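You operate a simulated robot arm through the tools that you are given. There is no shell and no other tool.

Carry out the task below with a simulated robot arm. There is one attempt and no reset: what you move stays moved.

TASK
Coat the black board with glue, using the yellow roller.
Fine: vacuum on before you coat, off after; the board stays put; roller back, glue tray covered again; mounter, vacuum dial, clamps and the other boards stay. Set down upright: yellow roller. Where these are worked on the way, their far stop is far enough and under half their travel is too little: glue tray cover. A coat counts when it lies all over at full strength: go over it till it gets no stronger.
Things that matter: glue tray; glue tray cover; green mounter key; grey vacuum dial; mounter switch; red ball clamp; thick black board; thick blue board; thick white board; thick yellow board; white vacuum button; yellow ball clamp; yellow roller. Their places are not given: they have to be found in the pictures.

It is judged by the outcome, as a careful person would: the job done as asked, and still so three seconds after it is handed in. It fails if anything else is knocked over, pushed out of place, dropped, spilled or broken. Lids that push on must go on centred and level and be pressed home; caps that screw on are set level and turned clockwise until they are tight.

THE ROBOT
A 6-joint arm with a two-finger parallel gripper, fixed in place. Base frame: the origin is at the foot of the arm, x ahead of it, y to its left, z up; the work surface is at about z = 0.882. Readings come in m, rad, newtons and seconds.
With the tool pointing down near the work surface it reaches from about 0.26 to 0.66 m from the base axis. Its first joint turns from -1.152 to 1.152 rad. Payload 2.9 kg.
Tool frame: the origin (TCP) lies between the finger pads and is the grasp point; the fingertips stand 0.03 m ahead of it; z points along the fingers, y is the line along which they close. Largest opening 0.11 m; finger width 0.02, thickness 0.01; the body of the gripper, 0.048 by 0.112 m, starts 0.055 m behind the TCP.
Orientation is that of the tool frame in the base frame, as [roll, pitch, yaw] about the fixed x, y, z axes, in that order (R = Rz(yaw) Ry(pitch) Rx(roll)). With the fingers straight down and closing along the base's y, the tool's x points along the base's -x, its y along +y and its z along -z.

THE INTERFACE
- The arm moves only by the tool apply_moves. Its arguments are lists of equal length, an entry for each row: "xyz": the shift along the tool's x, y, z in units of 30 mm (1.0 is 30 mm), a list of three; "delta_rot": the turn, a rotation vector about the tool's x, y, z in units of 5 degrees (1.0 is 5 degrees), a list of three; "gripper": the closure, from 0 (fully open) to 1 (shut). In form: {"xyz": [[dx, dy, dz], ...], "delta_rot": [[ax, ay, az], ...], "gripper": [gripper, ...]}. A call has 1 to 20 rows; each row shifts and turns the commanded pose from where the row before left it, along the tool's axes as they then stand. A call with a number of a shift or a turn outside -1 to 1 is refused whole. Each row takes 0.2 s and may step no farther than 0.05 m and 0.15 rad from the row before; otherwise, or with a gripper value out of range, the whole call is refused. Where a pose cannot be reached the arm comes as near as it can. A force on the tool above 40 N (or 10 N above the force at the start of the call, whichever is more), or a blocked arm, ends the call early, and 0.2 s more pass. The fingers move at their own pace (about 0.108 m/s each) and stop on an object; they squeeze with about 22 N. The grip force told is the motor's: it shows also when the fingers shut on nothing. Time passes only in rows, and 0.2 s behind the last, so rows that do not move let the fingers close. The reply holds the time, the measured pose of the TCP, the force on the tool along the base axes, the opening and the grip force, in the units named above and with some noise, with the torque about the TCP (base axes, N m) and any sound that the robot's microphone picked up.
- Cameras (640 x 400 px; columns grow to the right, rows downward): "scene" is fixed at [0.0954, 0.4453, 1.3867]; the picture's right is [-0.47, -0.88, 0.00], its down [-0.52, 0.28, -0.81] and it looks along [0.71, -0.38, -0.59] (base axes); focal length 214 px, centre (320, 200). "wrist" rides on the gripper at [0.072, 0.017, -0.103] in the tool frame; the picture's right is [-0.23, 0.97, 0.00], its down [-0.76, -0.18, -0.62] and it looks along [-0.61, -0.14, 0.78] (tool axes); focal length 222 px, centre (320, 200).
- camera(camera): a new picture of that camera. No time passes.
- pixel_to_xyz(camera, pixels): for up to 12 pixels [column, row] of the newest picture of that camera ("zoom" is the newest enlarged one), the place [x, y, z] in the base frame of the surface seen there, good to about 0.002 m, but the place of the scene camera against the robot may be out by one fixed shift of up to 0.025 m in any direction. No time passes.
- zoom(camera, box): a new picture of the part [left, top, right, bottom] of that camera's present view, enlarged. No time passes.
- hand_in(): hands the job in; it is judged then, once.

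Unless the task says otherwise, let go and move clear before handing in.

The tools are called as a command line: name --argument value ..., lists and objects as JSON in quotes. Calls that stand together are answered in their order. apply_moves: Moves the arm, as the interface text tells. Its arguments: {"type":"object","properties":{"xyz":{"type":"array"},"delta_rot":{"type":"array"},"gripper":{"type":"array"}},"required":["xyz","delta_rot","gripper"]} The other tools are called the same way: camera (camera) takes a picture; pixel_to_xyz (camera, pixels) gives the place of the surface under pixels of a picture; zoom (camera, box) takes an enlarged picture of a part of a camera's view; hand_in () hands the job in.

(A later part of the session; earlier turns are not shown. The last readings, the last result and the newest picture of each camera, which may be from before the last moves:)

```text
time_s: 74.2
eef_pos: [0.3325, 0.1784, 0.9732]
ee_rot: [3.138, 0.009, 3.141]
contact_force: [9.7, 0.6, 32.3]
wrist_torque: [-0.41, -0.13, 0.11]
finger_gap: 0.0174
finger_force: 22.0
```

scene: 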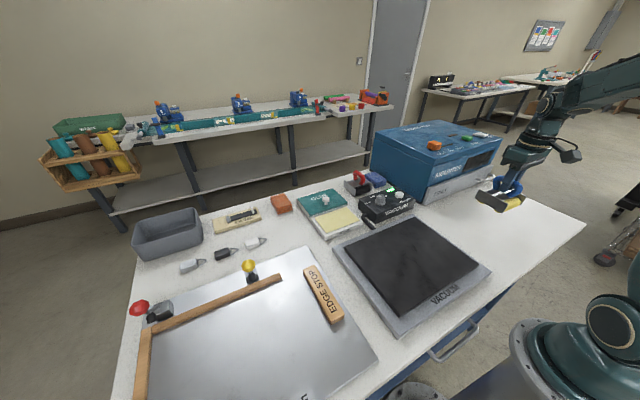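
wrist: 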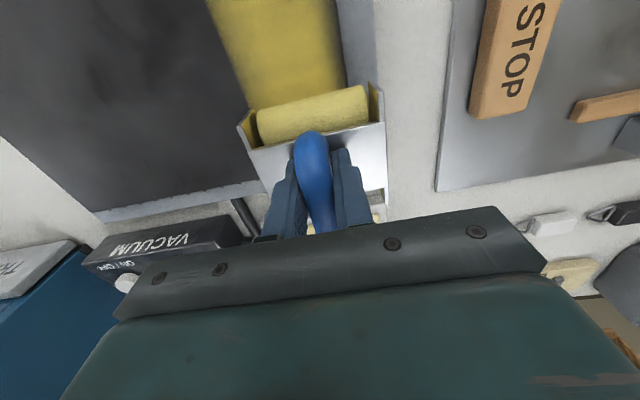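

Press has risen to ~34 N; I'll ease 1.2 mm and continue to the near edge.

apply_moves --xyz '[[0.3, 0, -0.04], [0.35, 0, 0], [0.35, 0, 0], [0.35, 0, 0], [0.35, 0, 0], [0.35, 0, 0], [0.35, 0, 0], [0.35, 0, 0], [0.35, 0, 0], [0, 0, 0]]' --delta_rot '[[0, 0, 0], [0, 0, 0], [0, 0, 0], [0, 0, 0], [0, 0, 0], [0, 0, 0], [0, 0, 0], [0, 0, 0], [0, 0, 0], [0, 0, 0]]' --gripper '[1, 1, 1, 1, 1, 1, 1, 1, 1, 1]'

zoom --camera "scene" --box '[310, 200, 490, 340]'

camera --camera "wrist"

```text
time_s: 76.4
eef_pos: [0.2397, 0.1785, 0.9728]
ee_rot: [3.14, 0.005, -3.141]
contact_force: [9.8, -2.1, 36.3]
wrist_torque: [-0.51, -0.25, 0.15]
finger_gap: 0.0174
finger_force: 22.4
```

```text
2.86 times, centred on (400, 270) of scene
```

zoom: 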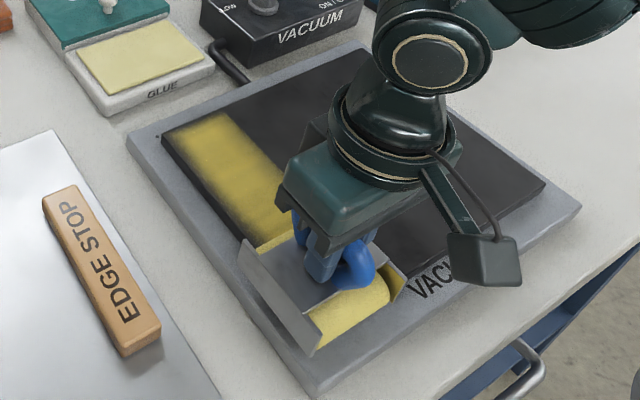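

```text
taken
```

wrist: 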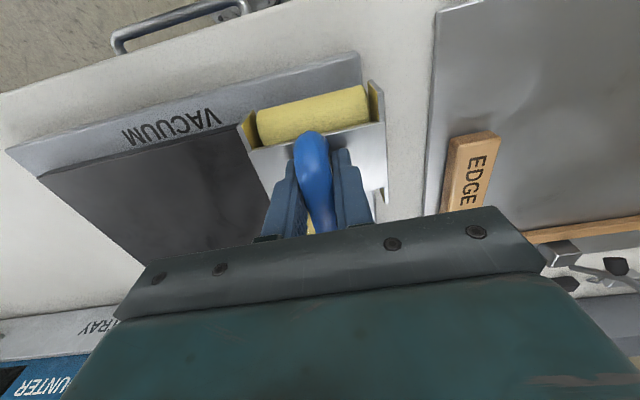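

Press is ~38 N at the near end. I'll ease by 1 mm and roll back outward, checking halfway.

apply_moves --xyz '[[0, 0, -0.03], [-0.4, 0, 0], [-0.4, 0, 0], [-0.4, 0, 0], [-0.4, 0, 0], [-0.4, 0, 0], [-0.4, 0, 0], [-0.4, 0, 0]]' --delta_rot '[[0, 0, 0], [0, 0, 0], [0, 0, 0], [0, 0, 0], [0, 0, 0], [0, 0, 0], [0, 0, 0], [0, 0, 0]]' --gripper '[1, 1, 1, 1, 1, 1, 1, 1]'

```text
time_s: 78.2
eef_pos: [0.3207, 0.1773, 0.9733]
ee_rot: [3.14, 0.0, 3.142]
contact_force: [0.6, -0.4, -1.8]
wrist_torque: [0.0, 0.0, -0.01]
finger_gap: 0.0172
finger_force: 22.5
```

At the same height there's now no press, so the roller's attitude in the grip depends on stroke direction. I'll inspect it.

camera --camera "wrist"

zoom --camera "wrist" --box '[220, 60, 400, 240]'

pixel_to_xyz --camera "wrist" --pixels '[[312, 140], [313, 160], [256, 147], [380, 122], [262, 160], [377, 150], [383, 185], [270, 170], [310, 115], [240, 125], [381, 92], [270, 60]]'

zoom --camera "scene" --box '[340, 220, 430, 280]'

```text
taken
```

wrist: 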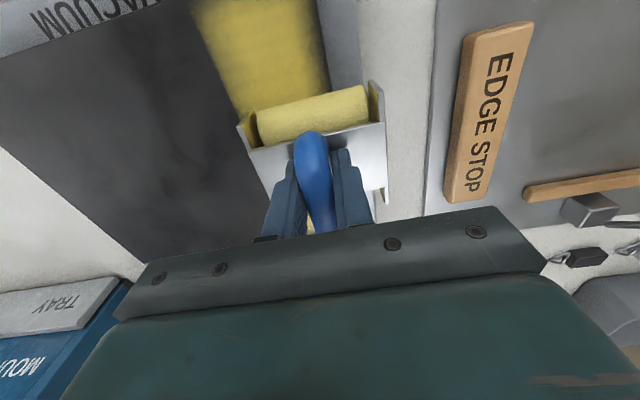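

```text
2.22 times, centred on (310, 150) of wrist
```

zoom: 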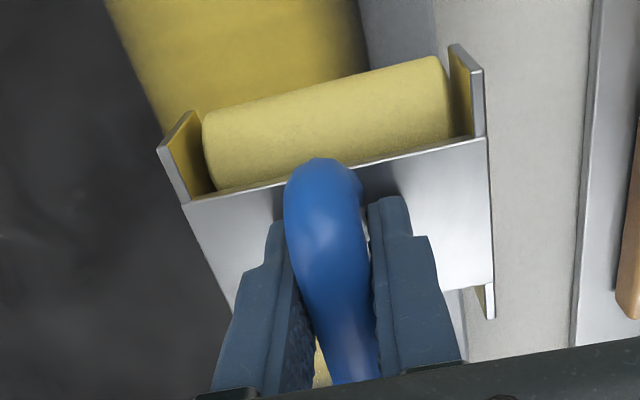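

```text
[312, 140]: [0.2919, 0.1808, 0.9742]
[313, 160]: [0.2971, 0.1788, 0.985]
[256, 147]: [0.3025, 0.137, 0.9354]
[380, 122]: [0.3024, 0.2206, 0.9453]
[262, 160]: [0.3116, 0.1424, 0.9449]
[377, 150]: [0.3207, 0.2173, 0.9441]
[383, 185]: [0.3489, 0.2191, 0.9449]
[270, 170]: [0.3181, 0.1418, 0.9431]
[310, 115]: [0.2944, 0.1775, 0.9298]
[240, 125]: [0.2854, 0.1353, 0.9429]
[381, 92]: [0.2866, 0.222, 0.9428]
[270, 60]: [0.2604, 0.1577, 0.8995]
```

```text
6.67 times, centred on (385, 250) of scene
```

zoom: 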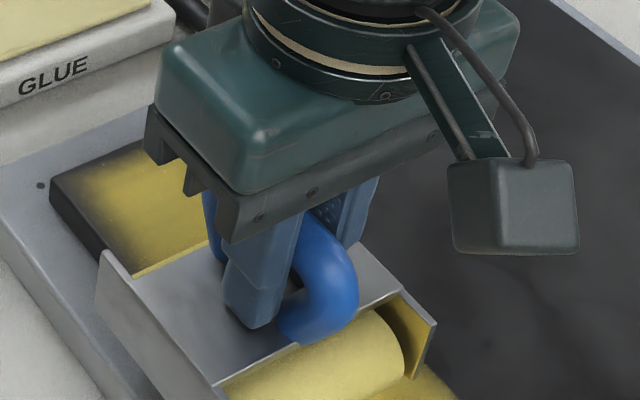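

The roller is level with its plate at ~0.9445, ~2 mm above its resting height, so it's just off the board. I'll lower by ~2 mm and finish the stroke to the far edge, keeping the press light.

apply_moves --xyz '[[0.3, 0, 0.05], [-0.3, 0, 0.02], [-0.4, 0, 0], [-0.4, 0, 0], [-0.4, 0, 0], [-0.4, 0, 0]]' --delta_rot '[[0, 0, 0], [0, 0, 0], [0, 0, 0], [0, 0, 0], [0, 0, 0], [0, 0, 0]]' --gripper '[1, 1, 1, 1, 1, 1]'

```text
time_s: 79.6
eef_pos: [0.3686, 0.1778, 0.9731]
ee_rot: [-3.141, 0.0, 3.141]
contact_force: [-4.2, 1.5, 10.3]
wrist_torque: [0.02, 0.18, -0.06]
finger_gap: 0.0176
finger_force: 21.8
```

apply_moves --xyz '[[-0.4, 0, 0], [-0.4, 0, 0], [-0.4, 0, 0], [-0.35, 0, 0], [0.4, 0, -0.01], [0.4, 0, -0.01], [0.4, 0, -0.01], [0.4, 0, -0.01], [0.4, 0, -0.01]]' --delta_rot '[[0, 0, 0], [0, 0, 0], [0, 0, 0], [0, 0, 0], [0, 0, 0], [0, 0, 0], [0, 0, 0], [0, 0, 0], [0, 0, 0]]' --gripper '[1, 1, 1, 1, 1, 1, 1, 1, 1]'

zoom --camera "scene" --box '[310, 200, 490, 340]'

camera --camera "wrist"

```text
time_s: 81.6
eef_pos: [0.3553, 0.1772, 0.972]
ee_rot: [-3.14, -0.002, 3.142]
contact_force: [2.0, -0.6, 1.7]
wrist_torque: [0.02, -0.2, -0.04]
finger_gap: 0.0174
finger_force: 21.7
```

```text
2.86 times, centred on (400, 270) of scene
```

zoom: 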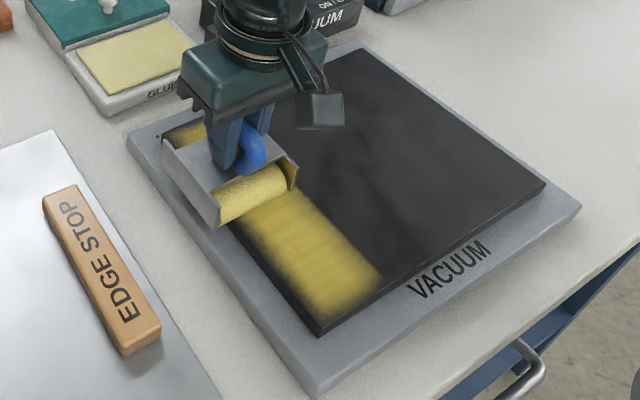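

```text
taken
```

wrist: 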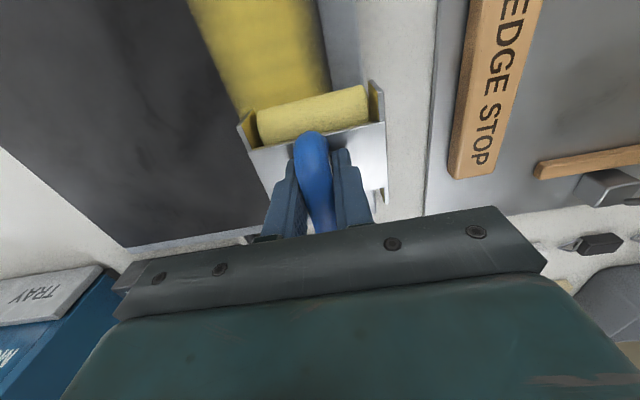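

The coat is getting stronger, with light press (~4 N). I'll continue inward to the near edge.

apply_moves --xyz '[[0.4, 0, 0], [0.4, 0, 0], [0.4, 0, 0], [0.4, 0, 0], [0.4, 0, 0], [0.4, 0, 0]]' --delta_rot '[[0, 0, 0], [0, 0, 0], [0, 0, 0], [0, 0, 0], [0, 0, 0], [0, 0, 0]]' --gripper '[1, 1, 1, 1, 1, 1]'

```text
time_s: 83.0
eef_pos: [0.2841, 0.1775, 0.9736]
ee_rot: [-3.141, 0.001, -3.141]
contact_force: [0.7, -0.5, 0.3]
wrist_torque: [-0.04, -0.07, -0.02]
finger_gap: 0.0173
finger_force: 22.0
```

apply_moves --xyz '[[0.4, 0, 0.02], [0.4, 0, 0], [0.4, 0, 0], [0.35, 0, 0], [0, 0, 0]]' --delta_rot '[[0, 0, 0], [0, 0, 0], [0, 0, 0], [0, 0, 0], [0, 0, 0]]' --gripper '[1, 1, 1, 1, 1]'

camera --camera "wrist"

zoom --camera "scene" --box '[310, 200, 490, 340]'

```text
time_s: 84.2
eef_pos: [0.2373, 0.1771, 0.9731]
ee_rot: [3.141, 0.0, -3.14]
contact_force: [-1.3, 0.6, -0.9]
wrist_torque: [0.0, 0.03, -0.05]
finger_gap: 0.0173
finger_force: 22.0
```

```text
taken
```

wrist: 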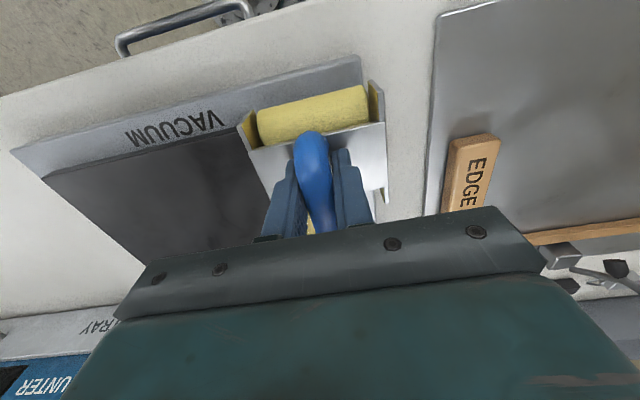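

```text
2.86 times, centred on (400, 270) of scene
```

zoom: 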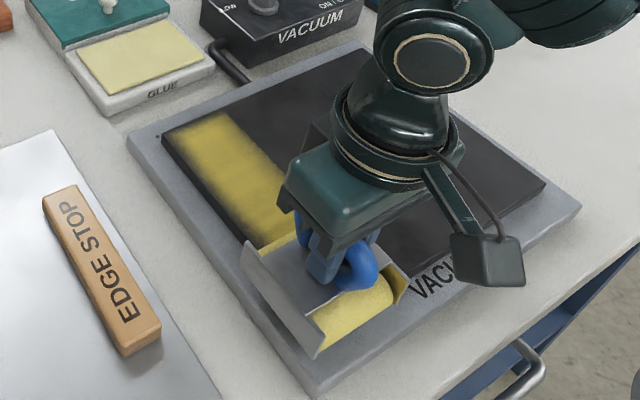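

Next column: I'll lift slightly, shift to y≈0.120, set down and stroke outward.

apply_moves --xyz '[[0, 0, -0.25], [0, -0.9, 0], [0, -1, 0], [0, 0, 0.2], [0, 0, 0.08], [0, 0, 0]]' --delta_rot '[[0, 0, 0], [0, 0, 0], [0, 0, 0], [0, 0, 0], [0, 0, 0], [0, 0, 0]]' --gripper '[1, 1, 1, 1, 1, 1]'

```text
time_s: 85.6
eef_pos: [0.2359, 0.1228, 0.9732]
ee_rot: [-3.14, 0.0, -3.141]
contact_force: [0.3, 0.1, -2.4]
wrist_torque: [0.03, 0.05, 0.02]
finger_gap: 0.0175
finger_force: 22.1
```

apply_moves --xyz '[[0, 0, 0.06], [0, 0, 0.03], [0, 0, 0]]' --delta_rot '[[0, 0, 0], [0, 0, 0], [0, 0, 0]]' --gripper '[1, 1, 1]'

```text
time_s: 86.1
eef_pos: [0.2362, 0.1225, 0.9732]
ee_rot: [-3.141, 0.002, -3.138]
contact_force: [-2.1, -2.4, 11.4]
wrist_torque: [-0.11, 0.12, -0.03]
finger_gap: 0.0174
finger_force: 21.8
stopped in row 2: the force on the tool passed its limit at 46 N (the readings are from after the stop); the commanded pose is now the measured one
```

The contact is quite stiff; the call stopped and now rests at ~14 N. I'll stroke outward from here.

apply_moves --xyz '[[-0.4, 0, 0], [-0.4, 0, 0], [-0.4, 0, 0], [-0.4, 0, 0], [-0.4, 0, 0], [-0.4, 0, 0]]' --delta_rot '[[0, 0, 0], [0, 0, 0], [0, 0, 0], [0, 0, 0], [0, 0, 0], [0, 0, 0]]' --gripper '[1, 1, 1, 1, 1, 1]'

camera --camera "wrist"

```text
time_s: 87.5
eef_pos: [0.3093, 0.1202, 0.9735]
ee_rot: [3.141, 0.001, 3.141]
contact_force: [-0.6, -0.6, -2.2]
wrist_torque: [0.0, -0.01, 0.0]
finger_gap: 0.0174
finger_force: 22.4
```

```text
taken
```

wrist: 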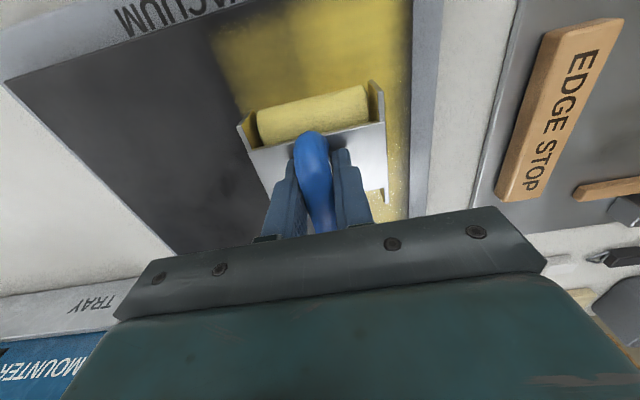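

Column 1's coat now reaches the left edge, but rigid pressing makes contact come and go. I'll try a compliant hold: loosen the grip slightly (gap ~19.5 mm on a 17.3 mm handle) so the roller rests on its own weight inside the fingers, raise the TCP 3 mm off the plate, and guide it along.

apply_moves --xyz '[[0, 0, 0.02], [0, 0, 0], [0, 0, 0], [0, 0, -0.08], [0, 0, 0]]' --delta_rot '[[0, 0, 0], [0, 0, 0], [0, 0, 0], [0, 0, 0], [0, 0, 0]]' --gripper '[1, 0.82, 0.82, 0.82, 0.82]'

camera --camera "wrist"

```text
time_s: 88.7
eef_pos: [0.3109, 0.1206, 0.9741]
ee_rot: [3.141, 0.002, 3.141]
contact_force: [-0.1, 1.0, 0.0]
wrist_torque: [0.03, -0.02, 0.0]
finger_gap: 0.0196
finger_force: 0.0
```

```text
taken
```

wrist: 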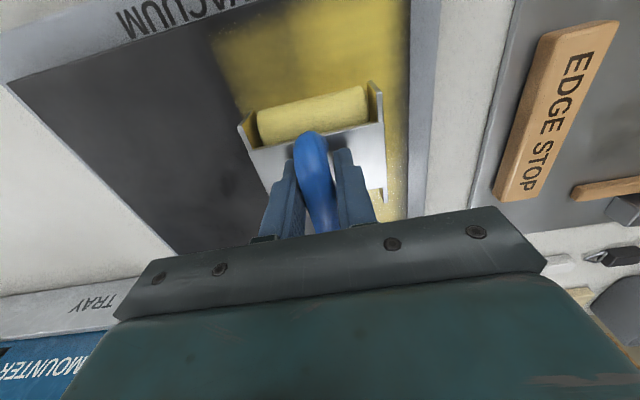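

The weight is off the tool (0.0 N) and the roller stands upright on the board. I'll guide it outward slowly.

apply_moves --xyz '[[-0.2, 0, 0], [-0.2, 0, 0], [-0.3, 0, 0], [-0.3, 0, 0], [-0.3, 0, 0], [0, 0, 0]]' --delta_rot '[[0, 0, 0], [0, 0, 0], [0, 0, 0], [0, 0, 0], [0, 0, 0], [0, 0, 0]]' --gripper '[0.82, 0.82, 0.82, 0.82, 0.82, 0.82]'

camera --camera "wrist"

zoom --camera "scene" --box '[310, 200, 490, 340]'

```text
time_s: 90.1
eef_pos: [0.3481, 0.1197, 0.974]
ee_rot: [-3.141, 0.001, 3.14]
contact_force: [0.4, -0.6, 0.7]
wrist_torque: [0.01, -0.03, -0.02]
finger_gap: 0.0196
finger_force: 0.1
```

```text
taken
```

wrist: 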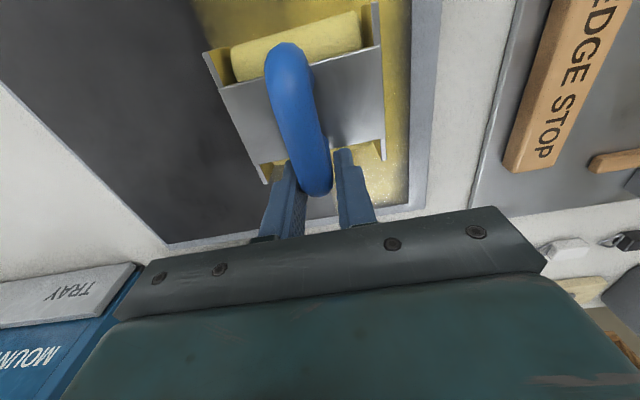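

```text
2.86 times, centred on (400, 270) of scene
```

zoom: 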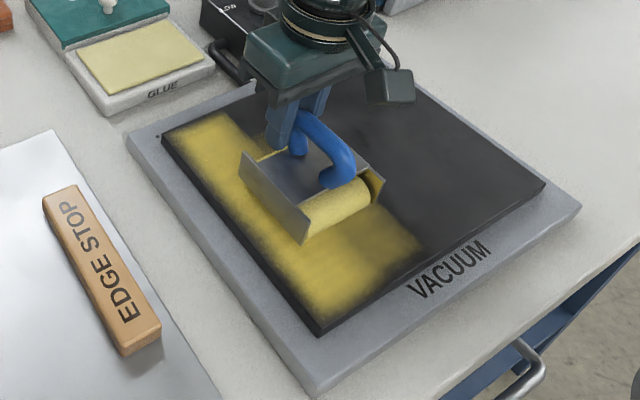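

The fingers just slid along the handle (they never meet its legs), so the roller stayed put at x≈0.315, still upright. I'll move back over it and test whether a lighter squeeze is possible by closing only slightly past the handle's width.

apply_moves --xyz '[[0.3, 0, 0], [0.3, 0, 0], [0.3, 0, 0], [0.3, 0, 0], [0, 0, 0], [0, 0, 0]]' --delta_rot '[[0, 0, 0], [0, 0, 0], [0, 0, 0], [0, 0, 0], [0, 0, 0], [0, 0, 0]]' --gripper '[0.82, 0.82, 0.82, 0.82, 0.845, 0.845]'

camera --camera "wrist"

```text
time_s: 91.5
eef_pos: [0.3111, 0.1225, 0.973]
ee_rot: [3.14, 0.002, -3.141]
contact_force: [1.3, -0.5, 0.7]
wrist_torque: [0.0, 0.02, 0.01]
finger_gap: 0.0179
finger_force: 1.5
```

```text
taken
```

wrist: 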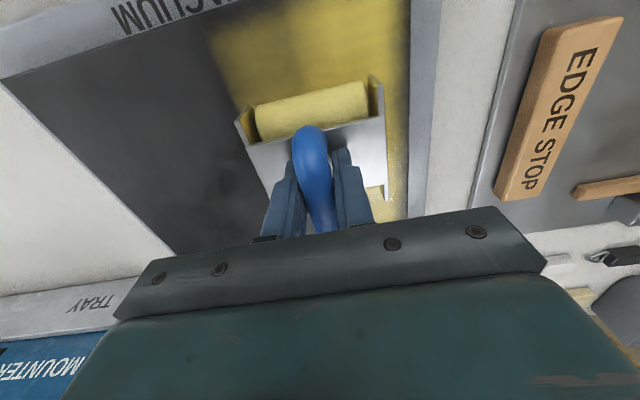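

The squeeze is controllable: 1.5 N at 0.845. A light squeeze lets the roller float vertically while being guided. I'll raise 2 mm, squeeze at 0.85 and test whether it follows outward.

apply_moves --xyz '[[0, 0, -0.07], [0, 0, 0], [-0.2, 0, 0], [-0.2, 0, 0], [-0.3, 0, 0], [-0.3, 0, 0], [0, 0, 0]]' --delta_rot '[[0, 0, 0], [0, 0, 0], [0, 0, 0], [0, 0, 0], [0, 0, 0], [0, 0, 0], [0, 0, 0]]' --gripper '[0.84, 0.852, 0.852, 0.852, 0.852, 0.852, 0.852]'

camera --camera "wrist"

```text
time_s: 93.1
eef_pos: [0.3409, 0.1218, 0.9754]
ee_rot: [3.141, 0.002, 3.14]
contact_force: [-0.4, 0.5, 0.9]
wrist_torque: [0.01, 0.0, 0.03]
finger_gap: 0.0175
finger_force: 1.5
```

```text
taken
```

wrist: 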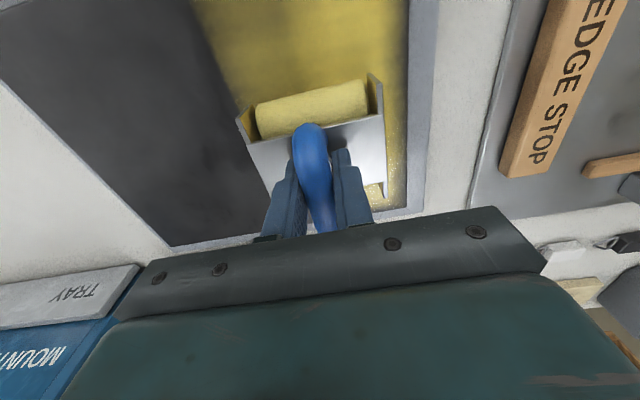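

The roller followed at 1.5 N squeeze while resting on the board by its own weight. I'll continue to the far edge and check whether it coats this way.

apply_moves --xyz '[[-0.4, 0, 0], [-0.4, 0, 0], [-0.4, 0, 0], [-0.4, 0, 0], [-0.4, 0, 0], [-0.35, 0, 0], [0, 0, 0]]' --delta_rot '[[0, 0, 0], [0, 0, 0], [0, 0, 0], [0, 0, 0], [0, 0, 0], [0, 0, 0], [0, 0, 0]]' --gripper '[0.852, 0.852, 0.852, 0.852, 0.852, 0.852, 0.852]'

camera --camera "wrist"

zoom --camera "scene" --box '[310, 200, 490, 340]'

```text
time_s: 94.7
eef_pos: [0.4116, 0.1212, 0.9753]
ee_rot: [-3.141, 0.001, -3.141]
contact_force: [0.2, 0.4, -1.1]
wrist_torque: [-0.01, 0.01, -0.01]
finger_gap: 0.0173
finger_force: 22.3
```

```text
taken
```

wrist: 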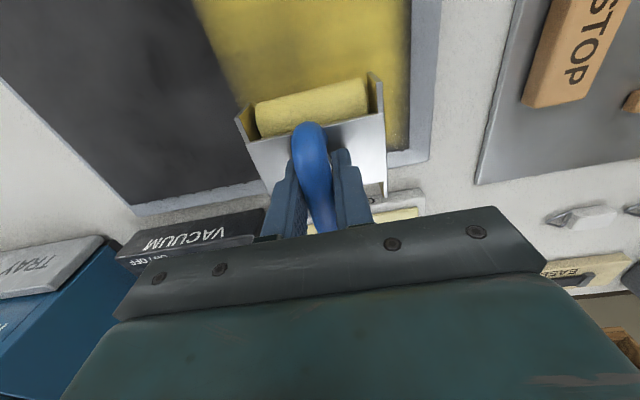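

```text
2.86 times, centred on (400, 270) of scene
```

zoom: 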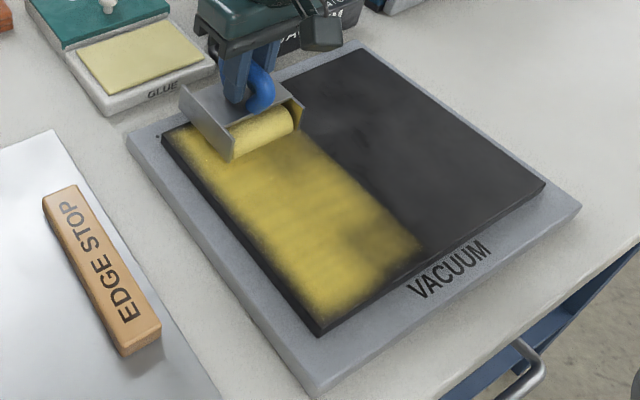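

It coats well by its own weight, evenly. The squeeze does wind up to 22 N over time, so I'll re-loosen briefly within each stroke. First I'll check the roller's present position relative to the TCP.

pixel_to_xyz --camera "wrist" --pixels '[[252, 145], [380, 112], [262, 158], [375, 150], [384, 190], [240, 120], [378, 82], [312, 130], [200, 20], [215, 60], [235, 110], [408, 100]]'

zoom --camera "wrist" --box '[190, 0, 430, 150]'

```text
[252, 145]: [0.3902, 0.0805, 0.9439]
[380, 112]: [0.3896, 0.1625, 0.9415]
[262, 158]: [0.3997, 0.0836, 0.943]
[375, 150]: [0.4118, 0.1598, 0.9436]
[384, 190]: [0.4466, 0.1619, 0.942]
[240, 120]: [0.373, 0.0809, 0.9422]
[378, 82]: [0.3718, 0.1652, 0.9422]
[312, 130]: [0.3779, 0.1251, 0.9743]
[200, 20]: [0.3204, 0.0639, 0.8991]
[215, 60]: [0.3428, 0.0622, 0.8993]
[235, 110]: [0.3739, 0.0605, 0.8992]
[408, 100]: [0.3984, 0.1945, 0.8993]
```

```text
2.67 times, centred on (310, 75) of wrist
```

zoom: 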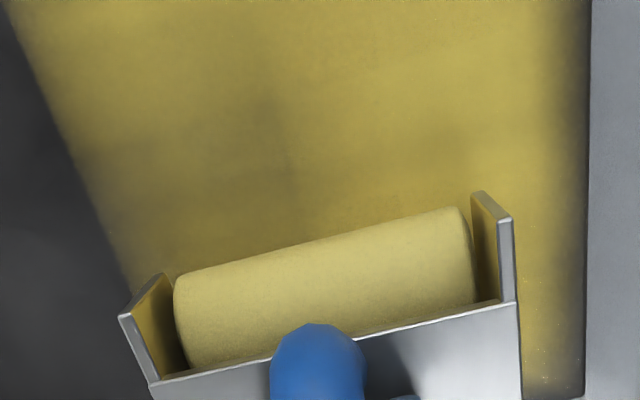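

The roller centre coincides with the TCP now. I'll double-check the coat's inner boundary position.

pixel_to_xyz --camera "zoom" --pixels '[[20, 20], [60, 110], [75, 160], [100, 210], [130, 265], [150, 280], [180, 280], [465, 215], [582, 100], [582, 300], [560, 200], [300, 200]]'

```text
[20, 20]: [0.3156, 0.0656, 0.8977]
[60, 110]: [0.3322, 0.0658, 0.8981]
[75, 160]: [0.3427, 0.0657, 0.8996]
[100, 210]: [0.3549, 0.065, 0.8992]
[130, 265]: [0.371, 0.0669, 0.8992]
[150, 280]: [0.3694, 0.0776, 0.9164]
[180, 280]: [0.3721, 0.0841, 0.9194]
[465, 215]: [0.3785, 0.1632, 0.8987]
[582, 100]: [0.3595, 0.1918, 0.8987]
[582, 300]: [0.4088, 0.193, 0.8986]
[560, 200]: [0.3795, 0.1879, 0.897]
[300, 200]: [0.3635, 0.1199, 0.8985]
```

The coat extends ~15 mm beyond the roll ends (coarse footprint), good. Now a full inward stroke at y≈0.106 with brief loosening to keep the press natural.

apply_moves --xyz '[[0, 0, 0], [-0.25, -0.5, 0], [0.4, 0, 0], [0.4, 0, 0], [0.4, 0, 0], [0.4, 0, 0], [0.4, 0, 0], [0.4, 0, 0], [0.4, 0, 0], [0, 0, 0], [0.4, 0, 0], [0.4, 0, 0], [0.4, 0, 0], [0.4, 0, 0], [0.4, 0, 0], [0.4, 0, 0], [0.4, 0, 0], [0.4, 0, 0], [0, 0, 0]]' --delta_rot '[[0, 0, 0], [0, 0, 0], [0, 0, 0], [0, 0, 0], [0, 0, 0], [0, 0, 0], [0, 0, 0], [0, 0, 0], [0, 0, 0], [0, 0, 0], [0, 0, 0], [0, 0, 0], [0, 0, 0], [0, 0, 0], [0, 0, 0], [0, 0, 0], [0, 0, 0], [0, 0, 0], [0, 0, 0]]' --gripper '[0.82, 0.85, 0.85, 0.85, 0.85, 0.85, 0.85, 0.85, 0.85, 0.82, 0.85, 0.85, 0.85, 0.85, 0.85, 0.85, 0.85, 0.85, 0.82]'

camera --camera "wrist"

zoom --camera "scene" --box '[310, 200, 490, 340]'

```text
time_s: 98.7
eef_pos: [0.237, 0.1073, 0.977]
ee_rot: [-3.141, 0.002, -3.141]
contact_force: [-0.1, 0.0, 0.0]
wrist_torque: [-0.01, 0.02, -0.05]
finger_gap: 0.02
finger_force: 0.0
```

```text
taken
```

wrist: 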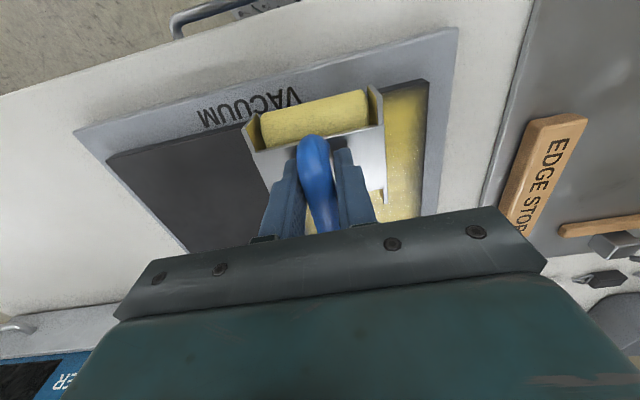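

```text
2.86 times, centred on (400, 270) of scene
```

zoom: 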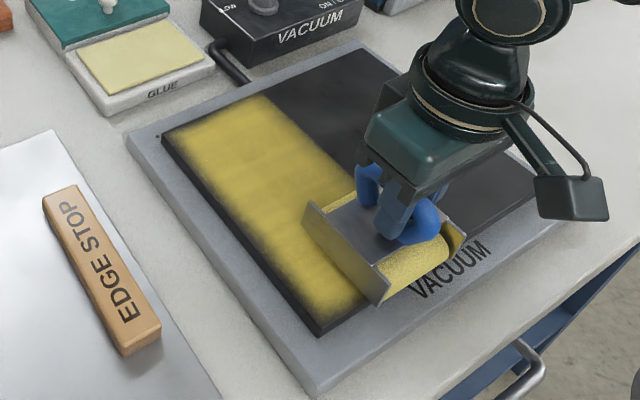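

It works smoothly and evenly. Next: shift to y≈0.065 and stroke outward.

apply_moves --xyz '[[0, 0, 0], [0, -0.7, 0], [0, -0.7, 0], [-0.4, 0, 0], [-0.4, 0, 0], [-0.4, 0, 0], [-0.4, 0, 0], [-0.4, 0, 0], [-0.4, 0, 0], [-0.4, 0, 0], [0, 0, 0], [-0.4, 0, 0], [-0.4, 0, 0], [-0.4, 0, 0], [-0.4, 0, 0], [-0.4, 0, 0], [-0.4, 0, 0], [-0.4, 0, 0], [-0.4, 0, 0], [0, 0, 0]]' --delta_rot '[[0, 0, 0], [0, 0, 0], [0, 0, 0], [0, 0, 0], [0, 0, 0], [0, 0, 0], [0, 0, 0], [0, 0, 0], [0, 0, 0], [0, 0, 0], [0, 0, 0], [0, 0, 0], [0, 0, 0], [0, 0, 0], [0, 0, 0], [0, 0, 0], [0, 0, 0], [0, 0, 0], [0, 0, 0], [0, 0, 0]]' --gripper '[0.85, 0.85, 0.85, 0.85, 0.85, 0.85, 0.85, 0.85, 0.85, 0.85, 0.82, 0.85, 0.85, 0.85, 0.85, 0.85, 0.85, 0.85, 0.85, 0.82]'

camera --camera "wrist"

zoom --camera "scene" --box '[310, 200, 490, 340]'

```text
time_s: 102.9
eef_pos: [0.4199, 0.0631, 0.9764]
ee_rot: [-3.141, 0.002, 3.141]
contact_force: [-0.2, 0.2, -0.4]
wrist_torque: [-0.04, -0.02, 0.02]
finger_gap: 0.0196
finger_force: 0.0
```

```text
taken
```

wrist: 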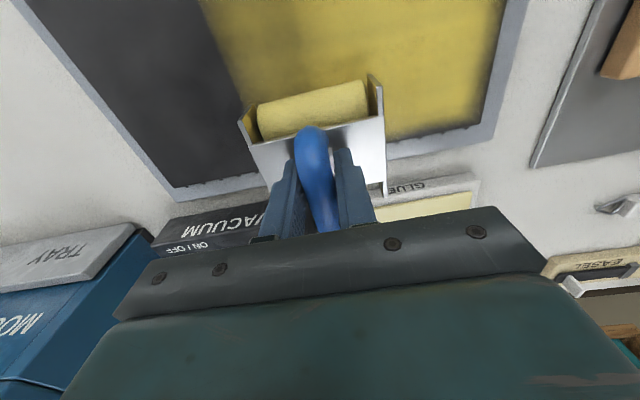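

```text
2.86 times, centred on (400, 270) of scene
```

zoom: 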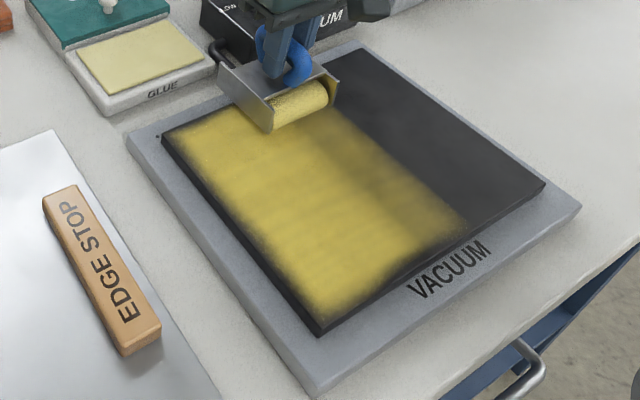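

The fresh strip (scene 420,205) is fainter, perhaps from one pass or a drying roller. I'll make a second pass inward at y≈0.045 and compare.

apply_moves --xyz '[[0, 0, 0], [0, -0.6, 0], [0.4, 0, 0], [0.4, 0, 0], [0.4, 0, 0], [0.4, 0, 0], [0.4, 0, 0], [0.4, 0, 0], [0.4, 0, 0], [0, 0, 0], [0.4, 0, 0], [0.4, 0, 0], [0.4, 0, 0], [0.4, 0, 0], [0.4, 0, 0], [0.4, 0, 0], [0.4, 0, 0], [0.4, 0, 0], [0, 0, 0]]' --delta_rot '[[0, 0, 0], [0, 0, 0], [0, 0, 0], [0, 0, 0], [0, 0, 0], [0, 0, 0], [0, 0, 0], [0, 0, 0], [0, 0, 0], [0, 0, 0], [0, 0, 0], [0, 0, 0], [0, 0, 0], [0, 0, 0], [0, 0, 0], [0, 0, 0], [0, 0, 0], [0, 0, 0], [0, 0, 0]]' --gripper '[0.85, 0.85, 0.85, 0.85, 0.85, 0.85, 0.85, 0.85, 0.85, 0.82, 0.85, 0.85, 0.85, 0.85, 0.85, 0.85, 0.85, 0.85, 0.82]'

camera --camera "wrist"

zoom --camera "scene" --box '[310, 200, 490, 340]'

```text
time_s: 106.9
eef_pos: [0.2388, 0.0489, 0.9753]
ee_rot: [3.142, -0.001, 3.141]
contact_force: [1.0, 0.0, 0.2]
wrist_torque: [0.01, -0.01, 0.0]
finger_gap: 0.0198
finger_force: 0.2
```

```text
taken
```

wrist: 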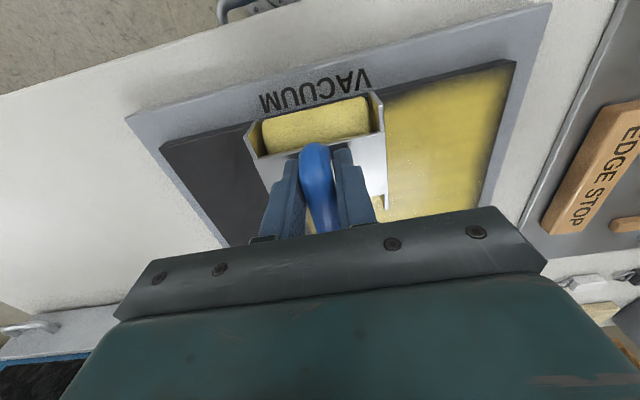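

```text
2.86 times, centred on (400, 270) of scene
```

zoom: 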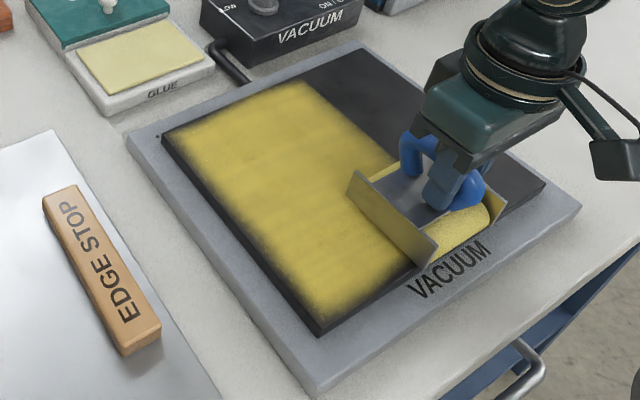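

Now it's uniformly strong there. The roller lags a bit (+x) in the loose grip, so the near edge isn't fully reached; I'll measure its position.

pixel_to_xyz --camera "wrist" --pixels '[[255, 158], [383, 130], [262, 170], [378, 160], [388, 205], [246, 128], [381, 95], [316, 150], [440, 90], [510, 66], [500, 75], [390, 98]]'

zoom --camera "wrist" --box '[230, 40, 530, 230]'

```text
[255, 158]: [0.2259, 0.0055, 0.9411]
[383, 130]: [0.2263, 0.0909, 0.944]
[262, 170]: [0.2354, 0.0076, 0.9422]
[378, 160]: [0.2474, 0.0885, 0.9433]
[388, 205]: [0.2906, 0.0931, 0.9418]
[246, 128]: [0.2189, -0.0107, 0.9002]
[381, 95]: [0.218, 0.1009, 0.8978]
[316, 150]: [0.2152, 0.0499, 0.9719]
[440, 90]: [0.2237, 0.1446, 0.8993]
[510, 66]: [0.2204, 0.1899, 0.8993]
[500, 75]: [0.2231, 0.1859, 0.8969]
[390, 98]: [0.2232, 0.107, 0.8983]
```

```text
2.11 times, centred on (380, 135) of wrist
```

zoom: 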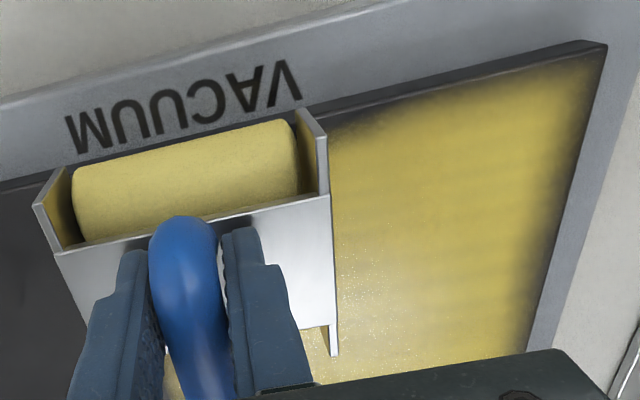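

The roller centre is at x≈0.249 while the TCP is at 0.239. I'll recentre, then sweep sideways along the near edge with the near roll just over it to fill the faded border.

apply_moves --xyz '[[-0.34, 0, 0], [0, 0, 0], [0, 0, 0], [0.36, 0, 0], [0, 0.7, 0], [0, 0.7, 0], [0, 0.7, 0], [0, 0.7, 0], [0, 0.7, 0], [0, 0.7, 0], [0, 0, 0], [0, 0, 0], [0, -0.7, 0], [0, -0.7, 0], [0, -0.7, 0], [0, -0.7, 0], [0, -0.7, 0], [0, -0.7, 0], [0, 0, 0]]' --delta_rot '[[0, 0, 0], [0, 0, 0], [0, 0, 0], [0, 0, 0], [0, 0, 0], [0, 0, 0], [0, 0, 0], [0, 0, 0], [0, 0, 0], [0, 0, 0], [0, 0, 0], [0, 0, 0], [0, 0, 0], [0, 0, 0], [0, 0, 0], [0, 0, 0], [0, 0, 0], [0, 0, 0], [0, 0, 0]]' --gripper '[0.82, 0.87, 0.87, 0.87, 0.87, 0.87, 0.87, 0.87, 0.87, 0.87, 0.82, 0.87, 0.87, 0.87, 0.87, 0.87, 0.87, 0.87, 0.82]'

camera --camera "wrist"

zoom --camera "wrist" --box '[230, 40, 530, 230]'

zoom --camera "scene" --box '[310, 200, 490, 340]'

```text
time_s: 110.9
eef_pos: [0.2385, 0.0453, 0.9772]
ee_rot: [3.141, 0.002, 3.141]
contact_force: [0.0, 0.6, 0.3]
wrist_torque: [0.02, 0.01, -0.04]
finger_gap: 0.0202
finger_force: 0.3
```

```text
taken
```

wrist: 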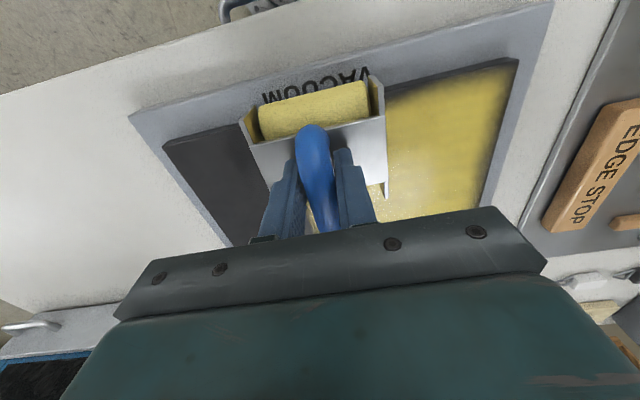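

```text
2.11 times, centred on (380, 135) of wrist
```

zoom: 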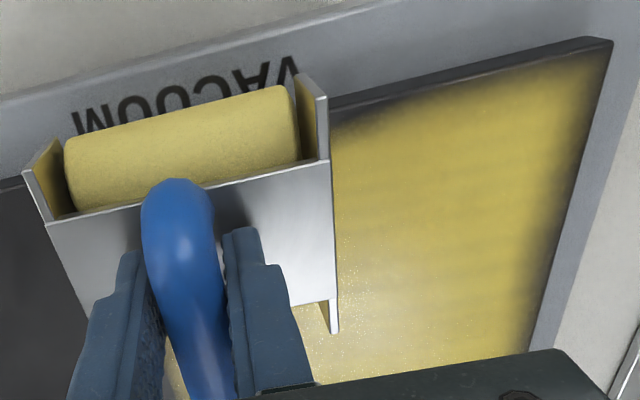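

```text
2.86 times, centred on (400, 270) of scene
```

zoom: 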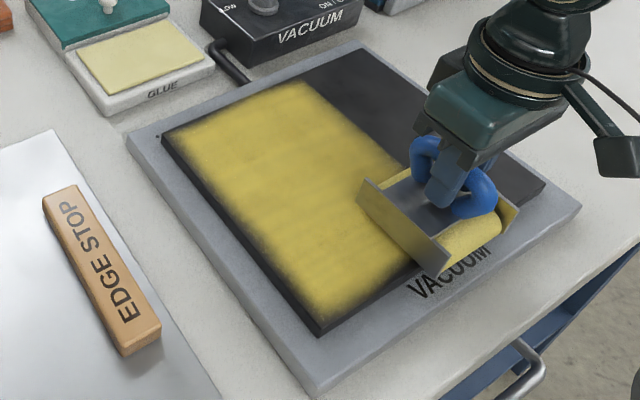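

There's still a dark border along the near and left edges. I'll zoom in on these borders with the scene camera to see whether it is uncoated.

zoom --camera "scene" --box '[345, 240, 425, 320]'

zoom --camera "scene" --box '[340, 210, 420, 260]'

```text
5.00 times, centred on (385, 280) of scene
```

zoom: 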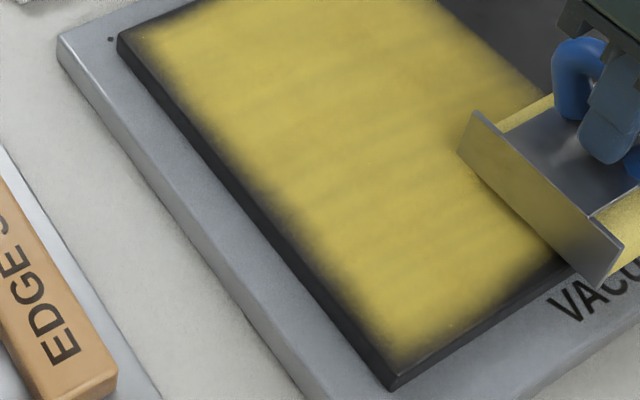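

```text
8.00 times, centred on (380, 235) of scene
```

zoom: 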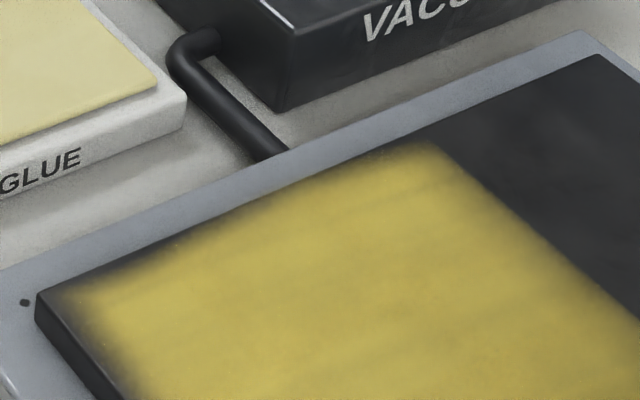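

The soft dark border is uniform on all board edges (even where the roll passed right over), matching the blur width of the coat's inner boundary, so it looks mostly like rendering softness; I'll still do extra edge passes later. Now the next columns: shift to y≈0.01 and stroke outward.

apply_moves --xyz '[[0, 0, 0], [0, 0, 0], [0, -0.6, 0], [0, -0.6, 0], [-0.5, 0, 0], [-0.5, 0, 0], [-0.5, 0, 0], [-0.5, 0, 0], [-0.5, 0, 0], [-0.5, 0, 0], [0, 0, 0], [0, 0, 0], [-0.5, 0, 0], [-0.5, 0, 0], [-0.5, 0, 0], [-0.5, 0, 0], [-0.5, 0, 0], [-0.5, 0, 0], [-0.1, 0, 0], [0, 0, 0]]' --delta_rot '[[0, 0, 0], [0, 0, 0], [0, 0, 0], [0, 0, 0], [0, 0, 0], [0, 0, 0], [0, 0, 0], [0, 0, 0], [0, 0, 0], [0, 0, 0], [0, 0, 0], [0, 0, 0], [0, 0, 0], [0, 0, 0], [0, 0, 0], [0, 0, 0], [0, 0, 0], [0, 0, 0], [0, 0, 0], [0, 0, 0]]' --gripper '[0.87, 0.87, 0.87, 0.87, 0.87, 0.87, 0.87, 0.87, 0.87, 0.87, 0.82, 0.87, 0.87, 0.87, 0.87, 0.87, 0.87, 0.87, 0.87, 0.82]'

camera --camera "wrist"

zoom --camera "scene" --box '[310, 200, 490, 340]'

```text
time_s: 115.1
eef_pos: [0.4218, 0.011, 0.9767]
ee_rot: [3.141, 0.001, 3.14]
contact_force: [0.1, -0.9, -0.4]
wrist_torque: [0.02, 0.02, -0.04]
finger_gap: 0.0199
finger_force: 0.0
```

```text
taken
```

wrist: 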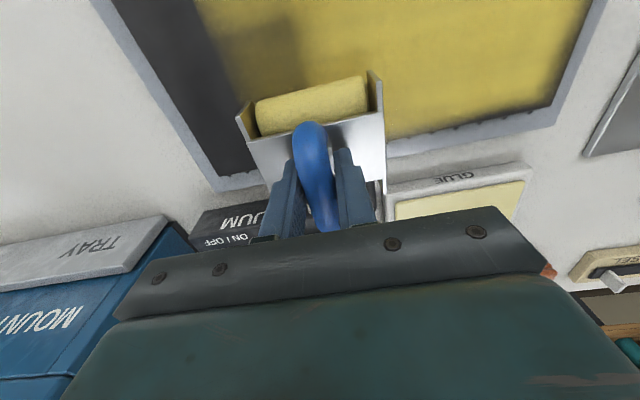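

```text
2.86 times, centred on (400, 270) of scene
```

zoom: 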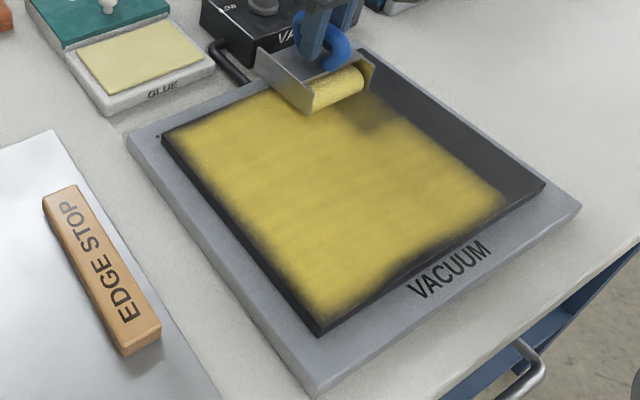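

A single pass now gives a strong coat. Next an inward stroke at y≈−0.012.

apply_moves --xyz '[[0, 0, 0], [0, 0, 0], [0, -0.75, 0], [0.5, 0, 0], [0.5, 0, 0], [0.5, 0, 0], [0.5, 0, 0], [0.5, 0, 0], [0.5, 0, 0], [0, 0, 0], [0, 0, 0], [0.5, 0, 0], [0.5, 0, 0], [0.5, 0, 0], [0.5, 0, 0], [0.5, 0, 0], [0.5, 0, 0], [0.1, 0, 0], [0, 0, 0]]' --delta_rot '[[0, 0, 0], [0, 0, 0], [0, 0, 0], [0, 0, 0], [0, 0, 0], [0, 0, 0], [0, 0, 0], [0, 0, 0], [0, 0, 0], [0, 0, 0], [0, 0, 0], [0, 0, 0], [0, 0, 0], [0, 0, 0], [0, 0, 0], [0, 0, 0], [0, 0, 0], [0, 0, 0], [0, 0, 0]]' --gripper '[0.87, 0.87, 0.87, 0.87, 0.87, 0.87, 0.87, 0.87, 0.87, 0.82, 0.87, 0.87, 0.87, 0.87, 0.87, 0.87, 0.87, 0.87, 0.82]'

camera --camera "wrist"

zoom --camera "scene" --box '[310, 200, 490, 340]'

```text
time_s: 119.1
eef_pos: [0.2381, -0.0127, 0.9768]
ee_rot: [3.14, 0.002, 3.141]
contact_force: [-0.3, 0.4, -0.3]
wrist_torque: [0.02, -0.02, 0.01]
finger_gap: 0.02
finger_force: 0.0
```

```text
taken
```

wrist: 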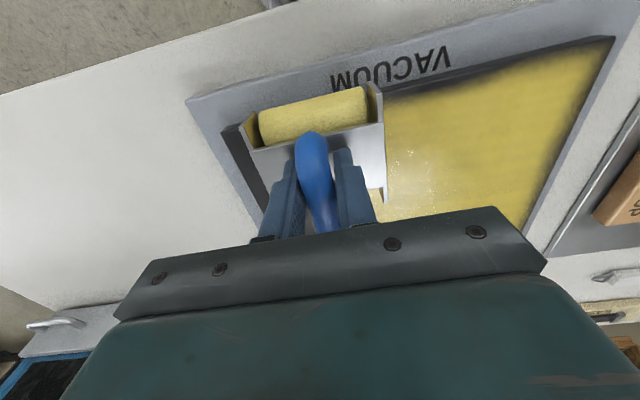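

```text
2.86 times, centred on (400, 270) of scene
```

zoom: 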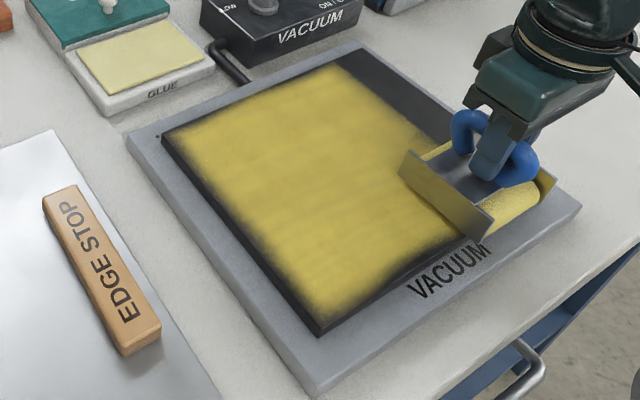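

Continuing: shift to y≈−0.042 and stroke outward.

apply_moves --xyz '[[0, 0, 0], [0, 0, 0], [0, -0.5, 0], [0, -0.5, 0], [-0.5, 0, 0], [-0.5, 0, 0], [-0.5, 0, 0], [-0.5, 0, 0], [-0.5, 0, 0], [-0.5, 0, 0], [0, 0, 0], [0, 0, 0], [-0.5, 0, 0], [-0.5, 0, 0], [-0.5, 0, 0], [-0.5, 0, 0], [-0.5, 0, 0], [-0.5, 0, 0], [-0.1, 0, 0], [0, 0, 0]]' --delta_rot '[[0, 0, 0], [0, 0, 0], [0, 0, 0], [0, 0, 0], [0, 0, 0], [0, 0, 0], [0, 0, 0], [0, 0, 0], [0, 0, 0], [0, 0, 0], [0, 0, 0], [0, 0, 0], [0, 0, 0], [0, 0, 0], [0, 0, 0], [0, 0, 0], [0, 0, 0], [0, 0, 0], [0, 0, 0], [0, 0, 0]]' --gripper '[0.87, 0.87, 0.87, 0.87, 0.87, 0.87, 0.87, 0.87, 0.87, 0.87, 0.82, 0.87, 0.87, 0.87, 0.87, 0.87, 0.87, 0.87, 0.87, 0.82]'

camera --camera "wrist"

zoom --camera "scene" --box '[310, 200, 490, 340]'

```text
time_s: 123.3
eef_pos: [0.4238, -0.04, 0.9753]
ee_rot: [3.14, 0.001, 3.141]
contact_force: [0.2, 0.4, 0.6]
wrist_torque: [0.02, -0.02, 0.01]
finger_gap: 0.0197
finger_force: 0.1
```

```text
taken
```

wrist: 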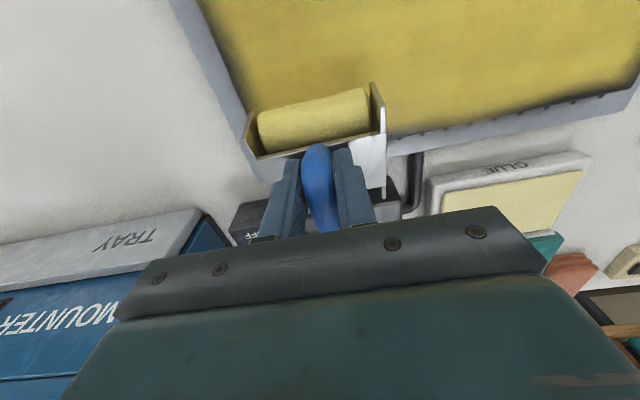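

```text
2.86 times, centred on (400, 270) of scene
```

zoom: 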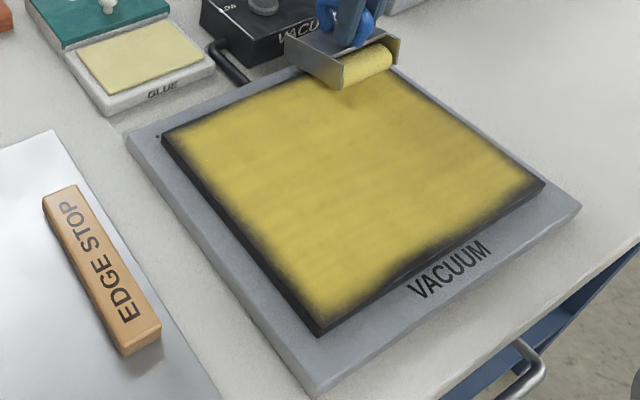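

The wrist picture shows the roller pitched forward: its far roll has slipped over the far edge of the board. I'll inspect before correcting.

zoom --camera "scene" --box '[375, 180, 445, 250]'

zoom --camera "wrist" --box '[220, 60, 420, 240]'

pixel_to_xyz --camera "wrist" --pixels '[[258, 158], [382, 130], [375, 165], [385, 195], [250, 120], [372, 85], [316, 152], [315, 170], [310, 110], [300, 105]]'

```text
5.71 times, centred on (410, 215) of scene
```

zoom: 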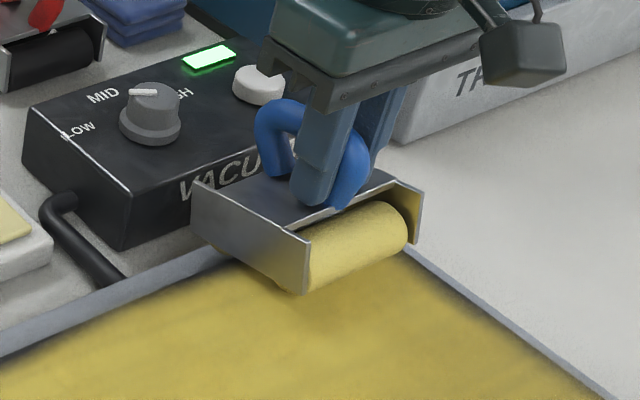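

```text
2.22 times, centred on (320, 150) of wrist
```

zoom: 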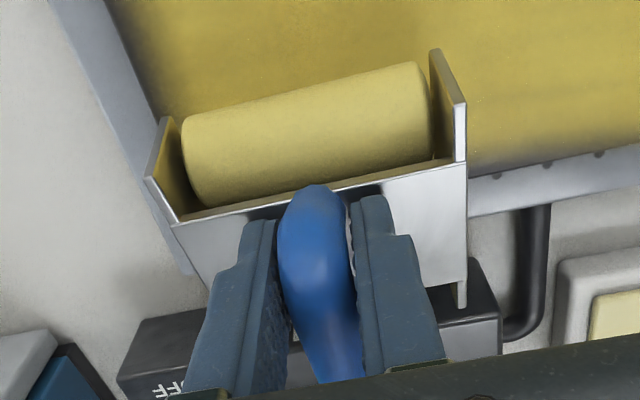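

```text
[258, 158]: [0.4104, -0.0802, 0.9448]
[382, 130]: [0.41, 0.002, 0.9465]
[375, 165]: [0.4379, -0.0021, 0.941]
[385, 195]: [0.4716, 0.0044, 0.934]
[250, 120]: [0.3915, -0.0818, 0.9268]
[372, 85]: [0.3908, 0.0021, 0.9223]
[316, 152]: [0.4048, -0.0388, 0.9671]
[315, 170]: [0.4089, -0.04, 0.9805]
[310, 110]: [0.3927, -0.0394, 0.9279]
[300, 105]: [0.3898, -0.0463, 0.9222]
```

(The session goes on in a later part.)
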